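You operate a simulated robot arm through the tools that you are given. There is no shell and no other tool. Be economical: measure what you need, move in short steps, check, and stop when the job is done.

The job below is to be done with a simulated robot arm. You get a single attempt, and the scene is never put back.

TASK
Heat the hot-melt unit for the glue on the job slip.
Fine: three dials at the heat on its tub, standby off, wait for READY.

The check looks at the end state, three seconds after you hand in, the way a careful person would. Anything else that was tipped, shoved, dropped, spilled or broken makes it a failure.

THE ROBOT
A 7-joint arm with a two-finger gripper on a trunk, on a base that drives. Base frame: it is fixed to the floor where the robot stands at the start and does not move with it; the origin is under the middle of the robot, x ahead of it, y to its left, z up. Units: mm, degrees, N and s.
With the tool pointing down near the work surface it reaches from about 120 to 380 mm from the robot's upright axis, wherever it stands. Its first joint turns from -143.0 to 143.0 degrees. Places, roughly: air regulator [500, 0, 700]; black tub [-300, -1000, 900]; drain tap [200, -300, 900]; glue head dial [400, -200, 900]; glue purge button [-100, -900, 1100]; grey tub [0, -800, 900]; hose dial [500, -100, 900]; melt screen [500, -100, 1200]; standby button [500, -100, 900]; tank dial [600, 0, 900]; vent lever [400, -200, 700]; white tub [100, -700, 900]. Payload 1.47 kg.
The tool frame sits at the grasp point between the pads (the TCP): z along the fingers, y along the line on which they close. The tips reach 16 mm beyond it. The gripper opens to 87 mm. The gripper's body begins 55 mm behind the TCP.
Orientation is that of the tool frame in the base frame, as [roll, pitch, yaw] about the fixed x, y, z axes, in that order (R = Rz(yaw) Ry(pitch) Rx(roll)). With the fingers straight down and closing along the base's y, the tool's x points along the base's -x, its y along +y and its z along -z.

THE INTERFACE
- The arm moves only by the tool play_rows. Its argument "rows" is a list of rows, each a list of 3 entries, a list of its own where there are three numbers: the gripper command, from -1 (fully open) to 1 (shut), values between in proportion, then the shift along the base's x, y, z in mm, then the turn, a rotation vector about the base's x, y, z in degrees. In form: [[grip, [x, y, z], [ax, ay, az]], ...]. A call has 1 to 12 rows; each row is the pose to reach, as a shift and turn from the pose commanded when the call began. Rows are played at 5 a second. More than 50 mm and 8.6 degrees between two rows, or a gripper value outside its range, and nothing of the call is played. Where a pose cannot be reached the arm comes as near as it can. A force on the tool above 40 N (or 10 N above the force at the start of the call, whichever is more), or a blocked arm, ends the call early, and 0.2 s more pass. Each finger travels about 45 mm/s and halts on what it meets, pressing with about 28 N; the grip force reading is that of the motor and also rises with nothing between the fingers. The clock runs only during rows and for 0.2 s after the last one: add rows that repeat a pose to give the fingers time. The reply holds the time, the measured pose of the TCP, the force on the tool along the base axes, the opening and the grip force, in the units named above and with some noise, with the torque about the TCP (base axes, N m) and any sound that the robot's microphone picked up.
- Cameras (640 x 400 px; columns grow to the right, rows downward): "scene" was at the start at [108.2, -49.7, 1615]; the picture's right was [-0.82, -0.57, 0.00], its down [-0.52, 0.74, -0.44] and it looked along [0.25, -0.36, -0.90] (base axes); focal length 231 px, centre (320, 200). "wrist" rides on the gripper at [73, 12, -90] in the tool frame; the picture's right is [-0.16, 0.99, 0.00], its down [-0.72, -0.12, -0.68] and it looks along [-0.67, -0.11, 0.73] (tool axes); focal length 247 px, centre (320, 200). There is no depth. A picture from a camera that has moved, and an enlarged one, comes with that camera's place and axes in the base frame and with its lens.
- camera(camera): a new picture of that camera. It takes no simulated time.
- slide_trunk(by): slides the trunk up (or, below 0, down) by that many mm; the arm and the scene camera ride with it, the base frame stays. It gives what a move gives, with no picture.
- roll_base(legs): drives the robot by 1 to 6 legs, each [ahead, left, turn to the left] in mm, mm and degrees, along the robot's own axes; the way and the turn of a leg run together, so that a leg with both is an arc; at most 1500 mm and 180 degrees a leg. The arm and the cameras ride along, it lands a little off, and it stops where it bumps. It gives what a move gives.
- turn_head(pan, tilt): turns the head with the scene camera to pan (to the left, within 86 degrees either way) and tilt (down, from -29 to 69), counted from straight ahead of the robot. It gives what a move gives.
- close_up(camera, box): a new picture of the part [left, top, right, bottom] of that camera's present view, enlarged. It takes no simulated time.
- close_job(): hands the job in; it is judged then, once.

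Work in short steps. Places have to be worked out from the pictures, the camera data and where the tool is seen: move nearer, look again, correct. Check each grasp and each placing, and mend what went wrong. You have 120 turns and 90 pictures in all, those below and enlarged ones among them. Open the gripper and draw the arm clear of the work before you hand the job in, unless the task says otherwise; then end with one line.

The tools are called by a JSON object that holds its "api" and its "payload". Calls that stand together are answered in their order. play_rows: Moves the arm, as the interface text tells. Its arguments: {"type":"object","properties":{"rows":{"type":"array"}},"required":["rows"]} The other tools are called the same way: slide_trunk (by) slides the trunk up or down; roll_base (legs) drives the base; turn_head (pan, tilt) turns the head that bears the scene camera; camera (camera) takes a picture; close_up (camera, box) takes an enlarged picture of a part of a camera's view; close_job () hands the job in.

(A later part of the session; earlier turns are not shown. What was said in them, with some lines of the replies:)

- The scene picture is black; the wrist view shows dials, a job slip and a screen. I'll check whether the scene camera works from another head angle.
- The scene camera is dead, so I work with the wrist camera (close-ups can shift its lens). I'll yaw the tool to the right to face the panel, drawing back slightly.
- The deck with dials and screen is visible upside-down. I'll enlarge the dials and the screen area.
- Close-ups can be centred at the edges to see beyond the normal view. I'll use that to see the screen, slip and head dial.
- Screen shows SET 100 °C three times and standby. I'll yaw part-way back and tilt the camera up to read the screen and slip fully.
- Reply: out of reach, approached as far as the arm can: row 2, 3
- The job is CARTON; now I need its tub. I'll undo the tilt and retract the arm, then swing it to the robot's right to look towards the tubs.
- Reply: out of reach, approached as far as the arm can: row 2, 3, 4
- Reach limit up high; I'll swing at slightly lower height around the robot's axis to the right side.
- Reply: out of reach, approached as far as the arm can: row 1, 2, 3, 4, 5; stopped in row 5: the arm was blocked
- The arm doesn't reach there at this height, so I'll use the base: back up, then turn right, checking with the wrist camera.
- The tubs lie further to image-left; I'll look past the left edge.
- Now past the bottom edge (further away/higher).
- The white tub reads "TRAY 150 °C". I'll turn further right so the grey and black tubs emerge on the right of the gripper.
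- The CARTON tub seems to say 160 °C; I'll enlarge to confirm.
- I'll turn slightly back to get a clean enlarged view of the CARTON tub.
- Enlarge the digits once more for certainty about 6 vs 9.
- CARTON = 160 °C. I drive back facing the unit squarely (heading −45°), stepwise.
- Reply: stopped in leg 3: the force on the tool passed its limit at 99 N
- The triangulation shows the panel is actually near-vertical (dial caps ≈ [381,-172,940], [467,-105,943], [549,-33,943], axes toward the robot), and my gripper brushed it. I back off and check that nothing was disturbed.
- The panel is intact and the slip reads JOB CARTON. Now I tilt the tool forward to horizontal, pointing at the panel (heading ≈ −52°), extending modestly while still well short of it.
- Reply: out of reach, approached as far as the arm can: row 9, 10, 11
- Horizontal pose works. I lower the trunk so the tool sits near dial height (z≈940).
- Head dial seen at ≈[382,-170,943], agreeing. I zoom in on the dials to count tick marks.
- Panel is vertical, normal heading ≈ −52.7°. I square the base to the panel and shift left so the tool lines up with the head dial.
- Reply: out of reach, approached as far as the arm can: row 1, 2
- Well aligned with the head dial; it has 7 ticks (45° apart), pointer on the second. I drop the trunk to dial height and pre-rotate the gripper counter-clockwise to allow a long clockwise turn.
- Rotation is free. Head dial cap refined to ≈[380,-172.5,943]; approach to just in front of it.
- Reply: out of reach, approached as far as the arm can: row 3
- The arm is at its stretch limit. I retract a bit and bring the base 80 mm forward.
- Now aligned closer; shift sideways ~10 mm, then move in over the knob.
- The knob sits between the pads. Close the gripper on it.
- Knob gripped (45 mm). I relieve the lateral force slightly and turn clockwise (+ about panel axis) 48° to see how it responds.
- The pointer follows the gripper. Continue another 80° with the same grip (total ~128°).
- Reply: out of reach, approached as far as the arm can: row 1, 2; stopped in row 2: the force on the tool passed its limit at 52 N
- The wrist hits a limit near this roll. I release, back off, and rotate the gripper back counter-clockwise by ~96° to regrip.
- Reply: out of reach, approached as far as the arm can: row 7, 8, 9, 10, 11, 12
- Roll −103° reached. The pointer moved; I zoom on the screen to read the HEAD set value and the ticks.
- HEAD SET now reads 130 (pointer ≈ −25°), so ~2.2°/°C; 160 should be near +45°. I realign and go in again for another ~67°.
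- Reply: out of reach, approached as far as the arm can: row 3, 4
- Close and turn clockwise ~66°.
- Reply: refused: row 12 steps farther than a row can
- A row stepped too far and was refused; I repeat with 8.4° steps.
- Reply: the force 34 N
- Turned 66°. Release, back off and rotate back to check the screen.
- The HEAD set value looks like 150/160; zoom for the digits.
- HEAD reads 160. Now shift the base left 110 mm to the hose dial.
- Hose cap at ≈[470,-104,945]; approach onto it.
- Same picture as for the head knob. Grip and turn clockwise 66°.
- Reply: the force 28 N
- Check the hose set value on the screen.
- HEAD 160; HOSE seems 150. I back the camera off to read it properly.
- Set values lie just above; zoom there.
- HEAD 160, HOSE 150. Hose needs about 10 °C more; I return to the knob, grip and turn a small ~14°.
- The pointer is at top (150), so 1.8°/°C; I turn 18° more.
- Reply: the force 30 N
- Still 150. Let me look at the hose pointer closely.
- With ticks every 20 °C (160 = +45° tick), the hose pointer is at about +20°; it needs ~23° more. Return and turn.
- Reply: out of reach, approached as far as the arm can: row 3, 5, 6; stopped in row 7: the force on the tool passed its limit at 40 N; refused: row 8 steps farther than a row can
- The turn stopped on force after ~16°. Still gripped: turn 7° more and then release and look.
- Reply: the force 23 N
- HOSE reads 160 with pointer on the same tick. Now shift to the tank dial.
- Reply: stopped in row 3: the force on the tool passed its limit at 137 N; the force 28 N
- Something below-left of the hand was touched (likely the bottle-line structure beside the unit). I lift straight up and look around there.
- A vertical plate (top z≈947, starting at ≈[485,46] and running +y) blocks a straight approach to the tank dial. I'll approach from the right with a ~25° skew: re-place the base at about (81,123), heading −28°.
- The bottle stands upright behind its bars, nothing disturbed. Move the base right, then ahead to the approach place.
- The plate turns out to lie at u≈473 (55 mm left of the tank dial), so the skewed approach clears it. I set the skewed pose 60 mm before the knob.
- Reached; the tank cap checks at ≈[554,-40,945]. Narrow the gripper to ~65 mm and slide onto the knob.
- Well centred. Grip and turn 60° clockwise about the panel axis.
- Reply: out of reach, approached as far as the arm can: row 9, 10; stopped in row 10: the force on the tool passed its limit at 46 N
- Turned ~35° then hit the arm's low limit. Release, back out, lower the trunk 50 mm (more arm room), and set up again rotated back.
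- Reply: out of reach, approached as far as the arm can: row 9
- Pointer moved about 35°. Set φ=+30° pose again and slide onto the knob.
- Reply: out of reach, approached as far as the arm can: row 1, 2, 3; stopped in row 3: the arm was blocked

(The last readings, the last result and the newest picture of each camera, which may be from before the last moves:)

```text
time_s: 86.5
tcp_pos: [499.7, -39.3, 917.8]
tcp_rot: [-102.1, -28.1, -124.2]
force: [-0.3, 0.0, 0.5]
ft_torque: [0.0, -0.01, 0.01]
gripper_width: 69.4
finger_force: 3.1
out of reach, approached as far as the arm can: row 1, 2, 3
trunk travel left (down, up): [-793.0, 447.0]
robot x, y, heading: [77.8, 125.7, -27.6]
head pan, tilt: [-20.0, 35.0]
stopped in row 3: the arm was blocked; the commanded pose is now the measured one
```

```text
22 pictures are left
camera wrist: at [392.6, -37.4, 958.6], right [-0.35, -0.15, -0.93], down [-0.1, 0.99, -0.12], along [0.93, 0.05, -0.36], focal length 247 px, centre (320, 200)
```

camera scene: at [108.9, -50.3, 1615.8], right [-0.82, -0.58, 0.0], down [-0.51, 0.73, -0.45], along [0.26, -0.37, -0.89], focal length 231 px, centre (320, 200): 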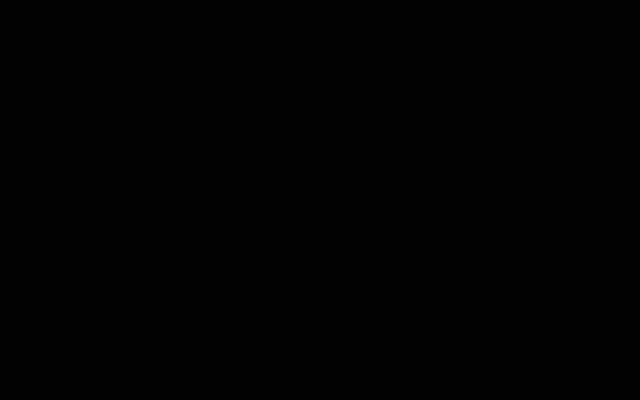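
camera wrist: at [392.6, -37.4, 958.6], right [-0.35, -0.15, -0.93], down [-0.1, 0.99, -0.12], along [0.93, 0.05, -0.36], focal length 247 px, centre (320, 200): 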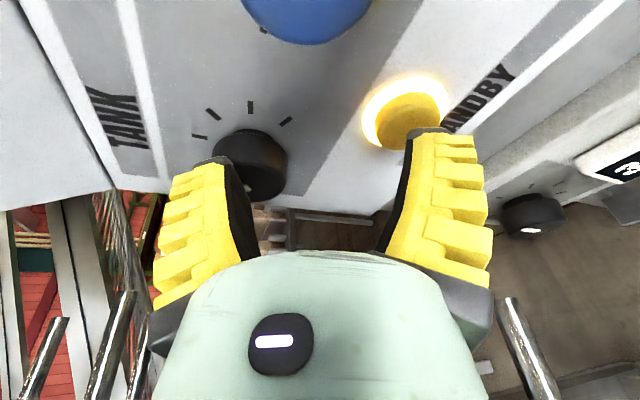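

The arm now lacks room upward; that trunk move was wrong. I back the base 50 mm, restore the trunk, and re-check.

{"api": "roll_base", "payload": {"legs": [[-50, 0, 0]]}}

{"api": "slide_trunk", "payload": {"by": 50}}

{"api": "roll_base", "payload": {"legs": [[10, 0, 0]]}}

```text
time_s: 87.4
tcp_pos: [455.2, -13.0, 917.2]
tcp_rot: [-102.3, -28.0, -124.3]
force: [0.5, 0.3, 0.6]
ft_torque: [-0.02, -0.01, -0.01]
gripper_width: 69.6
finger_force: 3.1
trunk travel left (down, up): [-793.0, 447.0]
robot x, y, heading: [33.0, 149.3, -28.2]
head pan, tilt: [-20.0, 35.0]
```

```text
time_s: 88.3
tcp_pos: [456.0, -15.6, 967.3]
tcp_rot: [-102.2, -28.1, -124.7]
force: [0.3, 0.2, -0.2]
ft_torque: [-0.01, -0.01, 0.0]
gripper_width: 69.1
finger_force: 3.0
trunk travel left (down, up): [-843.0, 397.0]
robot x, y, heading: [34.4, 146.5, -28.1]
head pan, tilt: [-20.0, 35.0]
```

```text
time_s: 89.1
tcp_pos: [465.8, -19.9, 967.4]
tcp_rot: [-102.2, -27.9, -124.6]
force: [1.0, 0.7, -0.1]
ft_torque: [0.04, -0.02, -0.01]
gripper_width: 69.3
finger_force: 3.4
trunk travel left (down, up): [-843.0, 397.0]
robot x, y, heading: [41.5, 142.6, -27.8]
head pan, tilt: [-20.0, 35.0]
```

Trunk restored. Bring the base 20 mm ahead and restore the skewed pre-grasp pose.

{"api": "roll_base", "payload": {"legs": [[20, 0, 0]]}}

{"api": "play_rows", "payload": {"rows": [[-0.5, [4, 5, -3], [0, 0, 5.5]], [-0.5, [10, 12, -7], [0, 0, 11]], [-0.5, [19, 21, -10], [0, 0, 11]]]}}

{"api": "camera", "payload": {"camera": "wrist"}}

```text
time_s: 89.9
tcp_pos: [482.8, -29.7, 967.0]
tcp_rot: [-102.2, -28.0, -124.8]
force: [-0.1, 1.0, 0.0]
ft_torque: [0.0, -0.01, 0.01]
gripper_width: 69.2
finger_force: 2.7
trunk travel left (down, up): [-843.0, 397.0]
robot x, y, heading: [58.0, 130.5, -28.0]
head pan, tilt: [-20.0, 35.0]
```

```text
time_s: 90.7
tcp_pos: [501.1, -6.8, 957.4]
tcp_rot: [-102.2, -28.0, -113.4]
force: [-0.2, 0.0, 0.4]
ft_torque: [0.06, 0.04, 0.02]
gripper_width: 69.3
finger_force: 3.1
trunk travel left (down, up): [-843.0, 397.0]
robot x, y, heading: [61.8, 136.4, -27.9]
head pan, tilt: [-20.0, 35.0]
```

```text
21 pictures are left
camera wrist: at [395.6, -25.5, 998.9], right [-0.32, -0.21, -0.93], down [-0.29, 0.95, -0.11], along [0.9, 0.23, -0.36], focal length 247 px, centre (320, 200)
```

wrist: 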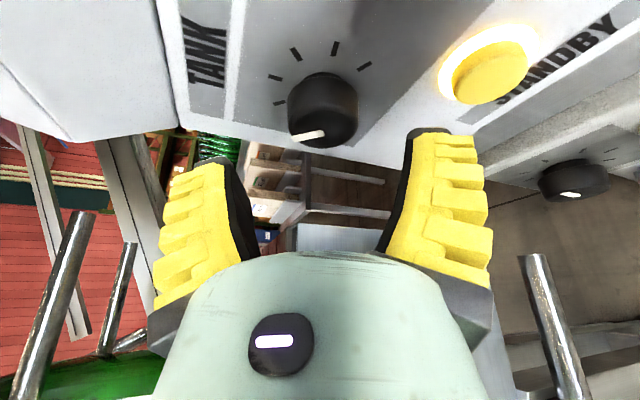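

In position; go in, grip, and turn.

{"api": "play_rows", "payload": {"rows": [[-0.5, [13, -8, -3], [0, 0, 0]], [-0.5, [26, -15.5, -6], [0, 0, 0]], [-0.5, [39, -23, -9.5], [0, 0, 0]], [-0.5, [51.5, -31, -12.7], [0, 0, 0]], [0.2, [51.5, -31, -12.7], [0, 0, 0]], [0.7, [51.5, -31, -12.7], [0, 0, 0]], [0.7, [51.5, -31, -12.7], [0, 0, 0]], [0.7, [51.5, -31, -12.7], [0, 0, 0]]]}}

{"api": "play_rows", "payload": {"rows": [[0.7, [0, 0, 0], [4.55, -5.97, 0]], [0.7, [0, 0, 0], [9.1, -11.9, 0]], [0.7, [0, 0, 0], [13.6, -17.9, 0]], [0.7, [0, 0, 0], [18.2, -23.9, 0]], [0.7, [0, 0, 0], [22.7, -29.8, 0]], [0.7, [0, 0, 0], [27.3, -35.8, 0]], [0.7, [0, 0, 0], [31.8, -41.8, 0]], [0.7, [0, 0, 0], [36.4, -47.8, 0]]]}}

{"api": "camera", "payload": {"camera": "wrist"}}

```text
time_s: 92.5
tcp_pos: [555.1, -40.0, 945.2]
tcp_rot: [-102.2, -28.0, -113.9]
force: [-0.5, 1.8, 7.6]
ft_torque: [0.51, 0.39, -0.45]
gripper_width: 45.0
finger_force: 30.3
trunk travel left (down, up): [-843.0, 397.0]
robot x, y, heading: [62.5, 134.5, -28.1]
head pan, tilt: [-20.0, 35.0]
```

```text
time_s: 93.6
tcp_pos: [549.7, -40.2, 944.9]
tcp_rot: [-89.6, -0.2, -117.3]
force: [6.0, -2.8, -7.7]
ft_torque: [-0.26, -0.13, -0.22]
gripper_width: 42.5
finger_force: 30.4
out of reach, approached as far as the arm can: row 5
trunk travel left (down, up): [-843.0, 397.0]
robot x, y, heading: [61.4, 133.7, -27.8]
head pan, tilt: [-20.0, 35.0]
stopped in row 5: the force on the tool passed its limit at 60 N (the readings are from after the stop); the commanded pose is now the measured one
```

```text
20 pictures are left
camera wrist: at [437.2, -62.7, 933.2], right [0.08, 0.14, -0.99], down [-0.27, 0.96, 0.11], along [0.96, 0.26, 0.11], focal length 247 px, centre (320, 200)
```

wrist: 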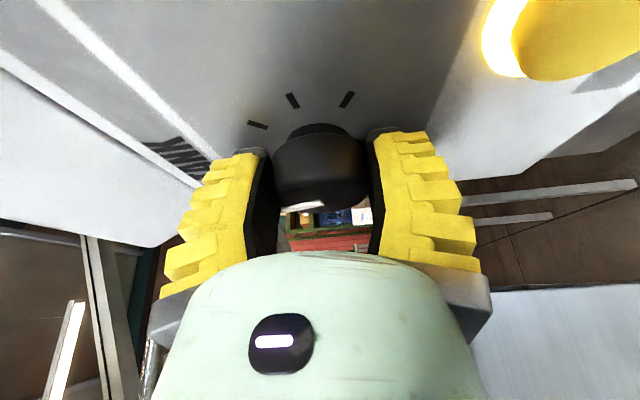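

~30° per grip. Release, back out and rotate back ~44° for the next bite; also read the screen if possible.

{"api": "play_rows", "payload": {"rows": [[-0.5, [0, 0, 0], [0, 0, 0]], [-0.5, [0, 0, 0], [0, 0, 0]], [-0.5, [0, 0, 0], [0, 0, 0]], [-0.5, [-16, 9, 0], [0, 0, 0]], [-0.5, [-33, 17, 0], [0, 0, 0]], [-0.5, [-49, 26, 1], [0, 0, 0]], [-0.5, [-48, 27, 4], [-4.45, 5.8, 0]], [-0.5, [-46, 28, 7], [-8.9, 11.7, 0]], [-0.5, [-44, 29, 10], [-13.3, 17.5, 0]], [-0.5, [-42, 30, 13], [-17.8, 23.4, 0]], [-0.5, [-40, 31, 15], [-22.2, 29.2, 0]], [-0.5, [-39.5, 31.4, 16.5], [-26.7, 35, 0]]]}}

{"api": "camera", "payload": {"camera": "wrist"}}

```text
time_s: 96.4
tcp_pos: [510.8, -43.8, 953.0]
tcp_rot: [-111.0, -40.0, -116.7]
force: [-0.5, 0.5, -0.7]
ft_torque: [0.02, -0.01, 0.02]
gripper_width: 69.4
finger_force: 3.2
out of reach, approached as far as the arm can: row 11, 12
trunk travel left (down, up): [-843.0, 397.0]
robot x, y, heading: [62.9, 134.9, -27.9]
head pan, tilt: [-20.0, 35.0]
stopped in row 12: the arm was blocked; the commanded pose is now the measured one
```

```text
19 pictures are left
camera wrist: at [414.2, -39.8, 1015.8], right [-0.53, -0.26, -0.81], down [-0.18, 0.96, -0.2], along [0.83, 0.04, -0.56], focal length 247 px, centre (320, 200)
```

wrist: 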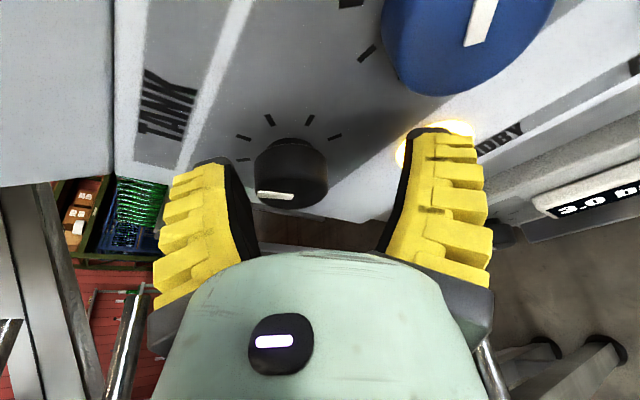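

φ=45° is beyond the wrist; go back to the φ=30° pre-grasp pose that worked.

{"api": "play_rows", "payload": {"rows": [[-0.5, [-15, 20, 4], [0, 0, 0]], [-0.5, [-20, 35, 4], [4.2, -5.5, 0]], [-0.5, [-9.7, 37, 4.4], [8.5, -11.1, 0]]]}}

{"api": "camera", "payload": {"camera": "wrist"}}

```text
time_s: 97.2
tcp_pos: [498.3, -20.7, 956.5]
tcp_rot: [-104.0, -27.3, -124.2]
force: [-0.4, -0.9, 0.9]
ft_torque: [0.03, -0.01, -0.02]
gripper_width: 69.6
finger_force: 2.4
trunk travel left (down, up): [-843.0, 397.0]
robot x, y, heading: [67.5, 137.1, -27.9]
head pan, tilt: [-20.0, 35.0]
```

```text
18 pictures are left
camera wrist: at [391.4, -17.9, 998.9], right [-0.37, -0.11, -0.92], down [-0.09, 0.99, -0.09], along [0.93, 0.05, -0.37], focal length 247 px, centre (320, 200)
```

wrist: 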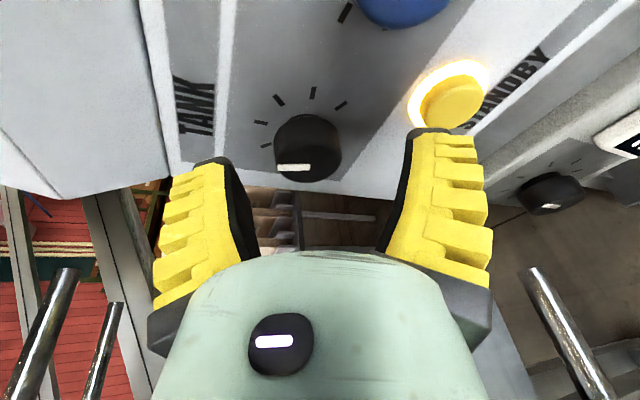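

Correct yaw +10.5°, then go in and grip.

{"api": "play_rows", "payload": {"rows": [[-0.5, [2, 7, 0], [0, 0, 5.3]], [-0.5, [4.2, 13.7, 0.5], [0, 0, 10.5]], [-0.5, [17, 5.7, -2.5], [0, 0, 10.5]], [-0.5, [30, -2.5, -5.5], [0, 0, 10.5]], [-0.5, [43, -10.5, -8.5], [0, 0, 10.5]], [-0.5, [55.5, -18.5, -11.5], [0, 0, 10.5]], [0.2, [55.5, -18.5, -11.5], [0, 0, 10.5]], [0.7, [55.5, -18.5, -11.5], [0, 0, 10.5]], [0.7, [55.5, -18.5, -11.5], [0, 0, 10.5]], [0.7, [55.5, -18.5, -11.5], [0, 0, 10.5]]]}}

{"api": "play_rows", "payload": {"rows": [[0.7, [0, 0, 0], [4.55, -5.97, 0]], [0.7, [0, 0, 0], [9.1, -11.9, 0]], [0.7, [0, 0, 0], [13.6, -17.9, 0]], [0.7, [0, 0, 0], [18.2, -23.9, 0]], [0.7, [0, 0, 0], [21, -27.6, 0]]]}}

{"api": "play_rows", "payload": {"rows": [[-0.5, [0, 0, 0], [0, 0, 0]], [-0.5, [0, 0, 0], [0, 0, 0]], [-0.5, [0, 0, 0], [0, 0, 0]], [-0.5, [-16, 9, 0], [0, 0, 0]], [-0.5, [-33, 17, 0], [0, 0, 0]], [-0.5, [-49, 26, 1], [0, 0, 0]], [-0.5, [-65, 35, 5], [0, 0, 0]]]}}

{"api": "camera", "payload": {"camera": "wrist"}}

```text
time_s: 99.4
tcp_pos: [550.4, -17.8, 940.1]
tcp_rot: [-105.3, -26.9, -109.0]
force: [-3.7, -6.8, -33.8]
ft_torque: [0.67, 0.0, 0.25]
gripper_width: 37.8
finger_force: 30.2
trunk travel left (down, up): [-843.0, 397.0]
robot x, y, heading: [60.6, 133.1, -27.7]
head pan, tilt: [-20.0, 35.0]
```

```text
time_s: 100.5
tcp_pos: [553.5, -6.6, 946.8]
tcp_rot: [-88.9, 0.8, -112.2]
force: [-3.8, 16.0, -3.4]
ft_torque: [0.05, 0.03, 0.01]
gripper_width: 6.0
finger_force: 16.2
out of reach, approached as far as the arm can: row 5
trunk travel left (down, up): [-843.0, 397.0]
robot x, y, heading: [58.2, 135.7, -27.6]
head pan, tilt: [-20.0, 35.0]
stopped in row 5: the force on the tool passed its limit at 51 N (the readings are from after the stop); the commanded pose is now the measured one
```

```text
time_s: 102.1
tcp_pos: [490.2, 21.4, 952.9]
tcp_rot: [-88.5, 0.6, -112.5]
force: [0.5, -0.4, 0.4]
ft_torque: [0.02, 0.01, 0.0]
gripper_width: 69.3
finger_force: 2.9
trunk travel left (down, up): [-843.0, 397.0]
robot x, y, heading: [64.3, 135.9, -28.0]
head pan, tilt: [-20.0, 35.0]
```

```text
17 pictures are left
camera wrist: at [380.8, -10.2, 938.2], right [0.09, 0.15, -0.99], down [-0.35, 0.93, 0.11], along [0.93, 0.34, 0.13], focal length 247 px, centre (320, 200)
```

wrist: 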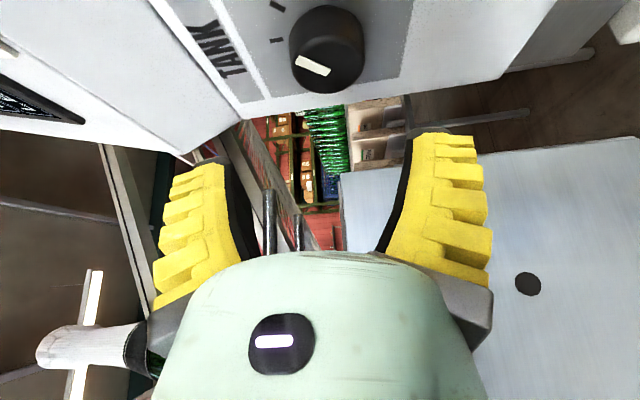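

The grip slid off (the earlier reading was mid-motion). I back the base 110 mm to view the screen and dial state.

{"api": "roll_base", "payload": {"legs": [[-110, -40, 0]]}}

{"api": "close_up", "payload": {"camera": "wrist", "box": [0, 0, 300, 180]}}

{"api": "close_up", "payload": {"camera": "wrist", "box": [200, 0, 640, 260]}}

```text
time_s: 103.3
tcp_pos: [374.5, 36.3, 952.5]
tcp_rot: [-88.5, 0.4, -112.6]
force: [0.2, 0.2, 0.3]
ft_torque: [-0.02, 0.0, 0.03]
gripper_width: 69.5
finger_force: 2.5
trunk travel left (down, up): [-843.0, 397.0]
robot x, y, heading: [-58.2, 147.2, -28.0]
head pan, tilt: [-20.0, 35.0]
```

```text
2.13 times, centred on (150, 90) of wrist
camera zoom: at [265.4, 5.3, 938.3], right [0.09, 0.14, -0.99], down [-0.35, 0.93, 0.1], along [0.93, 0.34, 0.13], focal length 527 px, centre (683, 435)
```

zoom: 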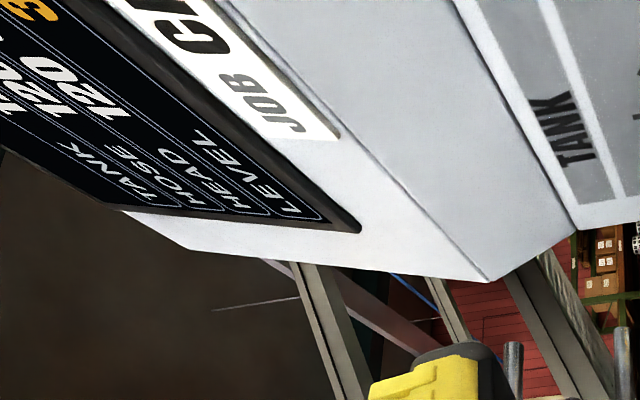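

```text
1.45 times, centred on (420, 130) of wrist
camera zoom: at [265.4, 5.3, 938.3], right [0.09, 0.14, -0.99], down [-0.35, 0.93, 0.1], along [0.93, 0.34, 0.13], focal length 359 px, centre (174, 302)
```

zoom: 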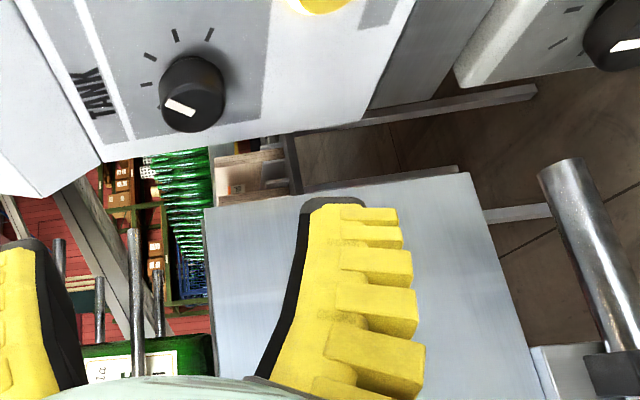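

Turn the base right 22° to bring the SET column into view.

{"api": "roll_base", "payload": {"legs": [[0, 0, -22]]}}

{"api": "camera", "payload": {"camera": "wrist"}}

```text
time_s: 104.9
tcp_pos: [301.5, -114.9, 953.4]
tcp_rot: [-88.5, 0.4, -134.5]
force: [-0.5, -0.1, 0.6]
ft_torque: [0.03, 0.01, 0.02]
gripper_width: 69.4
finger_force: 3.0
trunk travel left (down, up): [-843.0, 397.0]
robot x, y, heading: [-55.9, 149.4, -50.3]
head pan, tilt: [-20.0, 35.0]
```

```text
14 pictures are left
camera wrist: at [187.5, -103.3, 938.3], right [0.14, 0.1, -0.99], down [0.02, 0.99, 0.1], along [0.99, -0.04, 0.13], focal length 247 px, centre (320, 200)
```

wrist: 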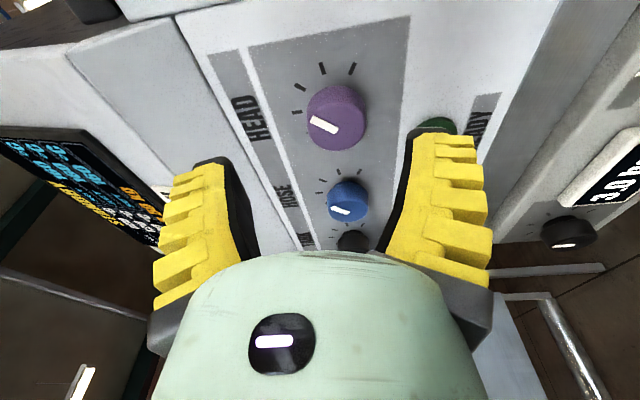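

{"api": "close_up", "payload": {"camera": "wrist", "box": [0, 120, 160, 250]}}

```text
3.08 times, centred on (80, 185) of wrist
camera zoom: at [187.5, -103.3, 938.3], right [0.14, 0.1, -0.99], down [0.02, 0.99, 0.1], along [0.99, -0.04, 0.13], focal length 760 px, centre (1058, 246)
```

zoom: 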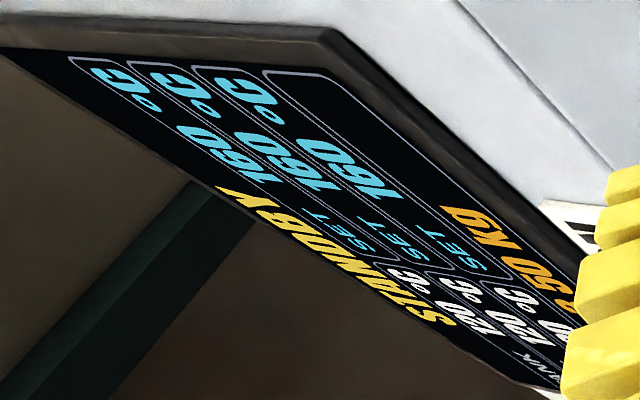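

All three appear to be 160; zoom tightly to be certain.

{"api": "close_up", "payload": {"camera": "wrist", "box": [35, 140, 105, 185]}}

```text
8.89 times, centred on (70, 162) of wrist
camera zoom: at [187.5, -103.3, 938.3], right [0.14, 0.1, -0.99], down [0.02, 0.99, 0.1], along [0.99, -0.04, 0.13], focal length 2195 px, centre (2542, 533)
```

zoom: 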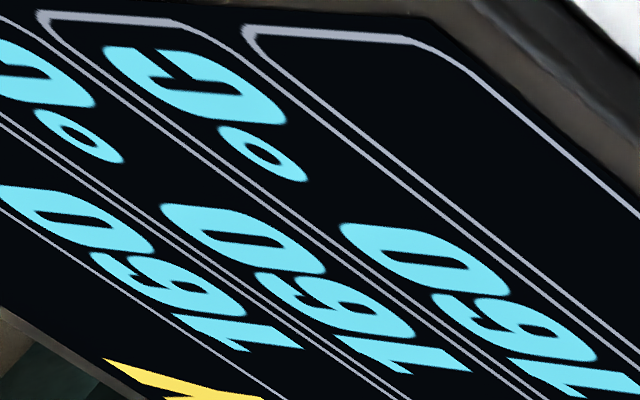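

All three SET values are 160. Next the standby button (≈ u 351, z 868): square the base, shift left, close the gripper, lower the trunk.

{"api": "roll_base", "payload": {"legs": [[0, 0, -2.4], [0, 196, 0]]}}

{"api": "play_rows", "payload": {"rows": [[1, [0, 0, 0], [0, 0, -3]], [1, [0, 0, 0], [0, 0, -5.8]], [1, [0, 0, 0], [0, 0, -5.8]], [1, [0, 0, 0], [0, 0, -5.8]], [1, [0, 0, 0], [0, 0, -5.8]]]}}

{"api": "slide_trunk", "payload": {"by": -83}}

{"api": "camera", "payload": {"camera": "wrist"}}

```text
time_s: 106.9
tcp_pos: [444.2, -10.7, 952.8]
tcp_rot: [-88.5, 0.5, -137.2]
force: [-0.9, -0.5, 0.5]
ft_torque: [-0.01, 0.03, -0.01]
gripper_width: 69.3
finger_force: 3.3
trunk travel left (down, up): [-843.0, 397.0]
robot x, y, heading: [104.0, 272.6, -52.6]
head pan, tilt: [-20.0, 35.0]
```

```text
time_s: 108.1
tcp_pos: [445.2, -11.1, 953.4]
tcp_rot: [-88.5, 0.5, -142.9]
force: [1.4, -0.1, 1.0]
ft_torque: [-0.01, -0.04, 0.0]
gripper_width: 0.0
finger_force: 27.8
trunk travel left (down, up): [-843.0, 397.0]
robot x, y, heading: [102.2, 272.4, -52.3]
head pan, tilt: [-20.0, 35.0]
```

```text
time_s: 109.2
tcp_pos: [444.6, -9.1, 869.4]
tcp_rot: [-88.5, 0.4, -142.9]
force: [-0.7, -1.0, 0.8]
ft_torque: [0.02, -0.01, 0.0]
gripper_width: 0.1
finger_force: 27.6
trunk travel left (down, up): [-760.0, 480.0]
robot x, y, heading: [103.3, 268.6, -52.5]
head pan, tilt: [-20.0, 35.0]
```

```text
11 pictures are left
camera wrist: at [334.0, 18.0, 855.4], right [0.15, 0.08, -0.99], down [0.16, 0.98, 0.1], along [0.98, -0.18, 0.13], focal length 247 px, centre (320, 200)
```

wrist: 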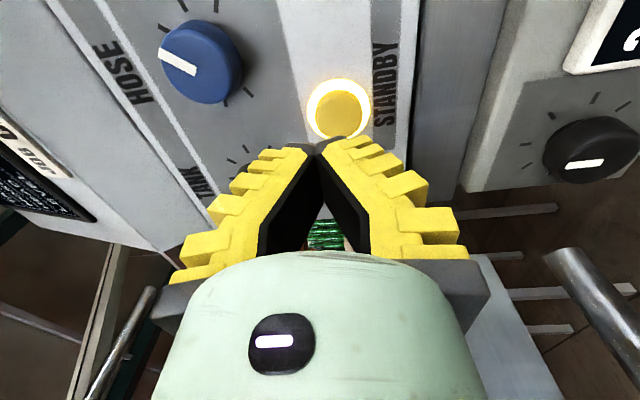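

Button now measured at u≈356, z≈860. Align and approach to just short of it.

{"api": "play_rows", "payload": {"rows": [[1, [6, 4.5, -5], [0, 0, 0]], [1, [18, -11.5, -9], [0, 0, 0]], [1, [30, -27.5, -9], [0, 0, 0]], [1, [42, -43.5, -9], [0, 0, 0]], [1, [42, -43.5, -9], [0, 0, 0]]]}}

{"api": "camera", "payload": {"camera": "wrist"}}

```text
time_s: 110.5
tcp_pos: [488.7, -55.9, 868.1]
tcp_rot: [-88.7, 0.5, -142.9]
force: [-0.4, -0.1, 1.0]
ft_torque: [-0.01, -0.03, -0.01]
gripper_width: 0.1
finger_force: 28.1
out of reach, approached as far as the arm can: row 1, 2, 3, 4, 5
trunk travel left (down, up): [-760.0, 480.0]
robot x, y, heading: [98.9, 269.4, -52.6]
head pan, tilt: [-20.0, 35.0]
```

```text
10 pictures are left
camera wrist: at [377.3, -26.7, 853.6], right [0.15, 0.08, -0.99], down [0.16, 0.98, 0.1], along [0.98, -0.18, 0.13], focal length 247 px, centre (320, 200)
```

wrist: 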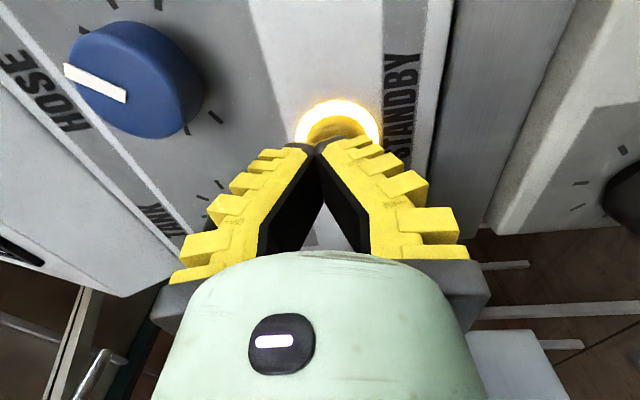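

Lower the trunk 9 mm, then push in gently until contact.

{"api": "slide_trunk", "payload": {"by": -9}}

{"api": "play_rows", "payload": {"rows": [[1, [3, -8, 0], [0, 0, 0]], [1, [6, -12, 0], [0, 0, 0]], [1, [8.5, -15.2, 0], [0, 0, 0]], [1, [10.9, -18.4, 0], [0, 0, 0]], [1, [13.3, -21.6, 0], [0, 0, 0]]]}}

{"api": "camera", "payload": {"camera": "wrist"}}

```text
time_s: 111.0
tcp_pos: [487.8, -54.0, 859.3]
tcp_rot: [-88.5, 0.4, -142.9]
force: [0.3, 0.2, 0.4]
ft_torque: [0.02, 0.02, 0.0]
gripper_width: 0.0
finger_force: 28.0
trunk travel left (down, up): [-751.0, 489.0]
robot x, y, heading: [100.2, 271.9, -52.2]
head pan, tilt: [-20.0, 35.0]
```

```text
time_s: 112.2
tcp_pos: [502.1, -75.9, 859.6]
tcp_rot: [-88.6, 0.6, -142.6]
force: [-1.3, 2.4, -0.7]
ft_torque: [0.08, 0.04, 0.04]
gripper_width: 0.4
finger_force: 28.1
trunk travel left (down, up): [-751.0, 489.0]
robot x, y, heading: [104.5, 271.2, -52.5]
head pan, tilt: [-20.0, 35.0]
```

```text
9 pictures are left
camera wrist: at [390.7, -47.5, 844.8], right [0.15, 0.08, -0.99], down [0.16, 0.98, 0.11], along [0.98, -0.17, 0.13], focal length 247 px, centre (320, 200)
```

wrist: 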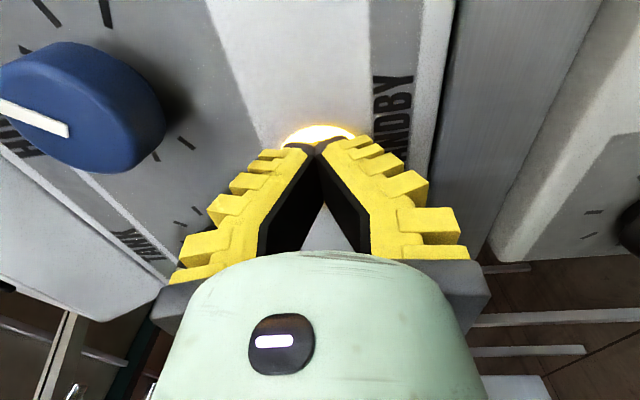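

Light contact (3 N). Press a little further.

{"api": "play_rows", "payload": {"rows": [[1, [1.2, -1.6, 0], [0, 0, 0]], [1, [2.4, -3.2, 0], [0, 0, 0]], [1, [2.4, -3.2, 0], [0, 0, 0]]]}}

{"api": "camera", "payload": {"camera": "wrist"}}

```text
time_s: 113.0
tcp_pos: [503.8, -79.0, 860.5]
tcp_rot: [-88.6, 0.5, -143.0]
force: [-3.5, 3.5, -1.7]
ft_torque: [0.02, 0.03, 0.03]
gripper_width: 6.2
finger_force: 28.0
trunk travel left (down, up): [-751.0, 489.0]
robot x, y, heading: [102.3, 270.1, -52.6]
head pan, tilt: [-20.0, 35.0]
heard: click
```

```text
8 pictures are left
camera wrist: at [391.4, -50.8, 846.0], right [0.15, 0.08, -0.99], down [0.17, 0.98, 0.1], along [0.98, -0.18, 0.13], focal length 247 px, centre (320, 200)
```

wrist: 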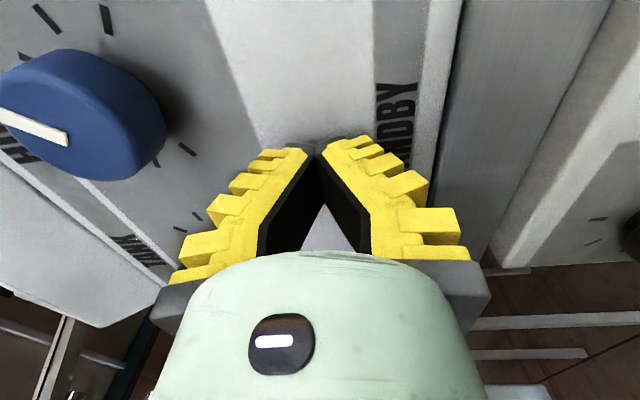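

A click was heard and the standby light is off. Withdraw straight back, and move the base back to view the panel and screen.

{"api": "play_rows", "payload": {"rows": [[1, [-9, 12, 0], [0, 0, 0]], [1, [-25, 33, 0], [0, 0, 0]], [1, [-43, 57, 3], [0, 0, 0]], [1, [-60, 80, 5], [0, 0, 0]]]}}

{"api": "roll_base", "payload": {"legs": [[-120, 0, 0], [0, -100, 0]]}}

{"api": "slide_trunk", "payload": {"by": 92}}

{"api": "camera", "payload": {"camera": "wrist"}}

```text
time_s: 114.0
tcp_pos: [444.7, 0.7, 863.8]
tcp_rot: [-88.5, 0.5, -142.9]
force: [0.6, -0.4, 0.1]
ft_torque: [0.0, 0.03, 0.03]
gripper_width: 0.0
finger_force: 28.1
trunk travel left (down, up): [-751.0, 489.0]
robot x, y, heading: [101.6, 268.1, -52.3]
head pan, tilt: [-20.0, 35.0]
```

```text
time_s: 116.0
tcp_pos: [292.1, 35.2, 864.9]
tcp_rot: [-88.5, 0.5, -142.9]
force: [0.2, -0.6, -0.7]
ft_torque: [0.03, 0.02, -0.02]
gripper_width: 0.0
finger_force: 28.3
trunk travel left (down, up): [-751.0, 489.0]
robot x, y, heading: [-48.8, 306.9, -52.0]
head pan, tilt: [-20.0, 35.0]
```

```text
time_s: 117.3
tcp_pos: [291.8, 36.0, 956.0]
tcp_rot: [-88.4, 0.6, -143.0]
force: [-0.1, 0.3, 0.4]
ft_torque: [-0.01, 0.0, 0.01]
gripper_width: 0.1
finger_force: 27.7
trunk travel left (down, up): [-843.0, 397.0]
robot x, y, heading: [-47.7, 308.0, -52.1]
head pan, tilt: [-20.0, 35.0]
```

```text
7 pictures are left
camera wrist: at [181.0, 63.8, 941.6], right [0.15, 0.08, -0.99], down [0.16, 0.98, 0.1], along [0.98, -0.18, 0.13], focal length 247 px, centre (320, 200)
```

wrist: 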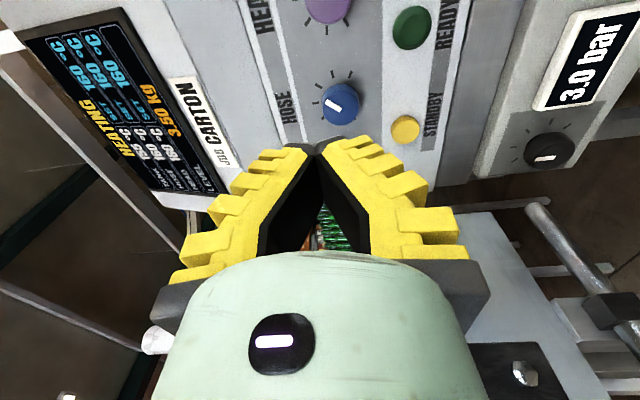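

The screen says HEATING with all SET 160 and standby off. Open the gripper and wait for READY.

{"api": "play_rows", "payload": {"rows": [[-1, [0, 0, 0], [0, 0, 0]], [-1, [0, 0, 0], [0, 0, 0]], [-1, [0, 0, 0], [0, 0, 0]], [-1, [0, 0, 0], [0, 0, 0]], [-1, [0, 0, 0], [0, 0, 0]], [-1, [0, 0, 0], [0, 0, 0]], [-1, [0, 0, 0], [0, 0, 0]], [-1, [0, 0, 0], [0, 0, 0]], [-1, [0, 0, 0], [0, 0, 0]], [-1, [0, 0, 0], [0, 0, 0]], [-1, [0, 0, 0], [0, 0, 0]], [-1, [0, 0, 0], [0, 0, 0]]]}}

{"api": "play_rows", "payload": {"rows": [[-1, [0, 0, 0], [0, 0, 0]], [-1, [0, 0, 0], [0, 0, 0]], [-1, [0, 0, 0], [0, 0, 0]], [-1, [0, 0, 0], [0, 0, 0]], [-1, [0, 0, 0], [0, 0, 0]], [-1, [0, 0, 0], [0, 0, 0]], [-1, [0, 0, 0], [0, 0, 0]], [-1, [0, 0, 0], [0, 0, 0]], [-1, [0, 0, 0], [0, 0, 0]], [-1, [0, 0, 0], [0, 0, 0]], [-1, [0, 0, 0], [0, 0, 0]], [-1, [0, 0, 0], [0, 0, 0]]]}}

{"api": "play_rows", "payload": {"rows": [[-1, [0, 0, 0], [0, 0, 0]], [-1, [0, 0, 0], [0, 0, 0]], [-1, [0, 0, 0], [0, 0, 0]], [-1, [0, 0, 0], [0, 0, 0]], [-1, [0, 0, 0], [0, 0, 0]], [-1, [0, 0, 0], [0, 0, 0]], [-1, [0, 0, 0], [0, 0, 0]], [-1, [0, 0, 0], [0, 0, 0]], [-1, [0, 0, 0], [0, 0, 0]], [-1, [0, 0, 0], [0, 0, 0]], [-1, [0, 0, 0], [0, 0, 0]], [-1, [0, 0, 0], [0, 0, 0]]]}}

{"api": "close_up", "payload": {"camera": "wrist", "box": [20, 10, 240, 200]}}

```text
time_s: 119.9
tcp_pos: [291.5, 35.6, 955.4]
tcp_rot: [-88.5, 0.5, -142.9]
force: [-0.7, 0.4, 0.1]
ft_torque: [-0.02, 0.04, -0.03]
gripper_width: 87.1
finger_force: 0.2
trunk travel left (down, up): [-843.0, 397.0]
robot x, y, heading: [-51.0, 305.8, -52.2]
head pan, tilt: [-20.0, 35.0]
```

```text
time_s: 122.5
tcp_pos: [291.6, 34.8, 957.2]
tcp_rot: [-88.5, 0.5, -142.9]
force: [0.4, 0.9, 0.4]
ft_torque: [0.0, 0.05, 0.05]
gripper_width: 87.0
finger_force: 0.0
trunk travel left (down, up): [-843.0, 397.0]
robot x, y, heading: [-50.5, 306.1, -52.2]
head pan, tilt: [-20.0, 35.0]
```

```text
time_s: 125.1
tcp_pos: [291.6, 36.2, 955.7]
tcp_rot: [-88.5, 0.5, -142.9]
force: [-0.5, -0.3, 0.8]
ft_torque: [-0.02, 0.01, 0.0]
gripper_width: 87.2
finger_force: 0.1
trunk travel left (down, up): [-843.0, 397.0]
robot x, y, heading: [-52.5, 307.2, -52.8]
head pan, tilt: [-20.0, 35.0]
```

```text
2.11 times, centred on (130, 105) of wrist
camera zoom: at [181.1, 63.7, 941.7], right [0.15, 0.08, -0.99], down [0.16, 0.98, 0.1], along [0.98, -0.18, 0.13], focal length 520 px, centre (720, 400)
```

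zoom: 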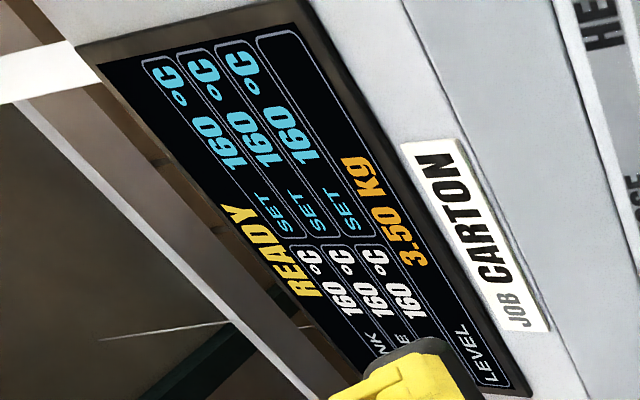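

The screen shows READY with all three at 160 °C actual and set. The arm is clear and the gripper open, so I hand in.

{"api": "close_job", "payload": {}}

```text
The job is handed in.
```

The hot-melt unit is heated for the CARTON job: head, hose and tank dials are all set to 160 °C, standby is off, and the screen shows READY with all three zones at 160 °C. While driving and reaching I knocked the unit's panel once (99 N) and the plate beside it once (137 N). I saw nothing moved or tipped in the views I took afterwards.
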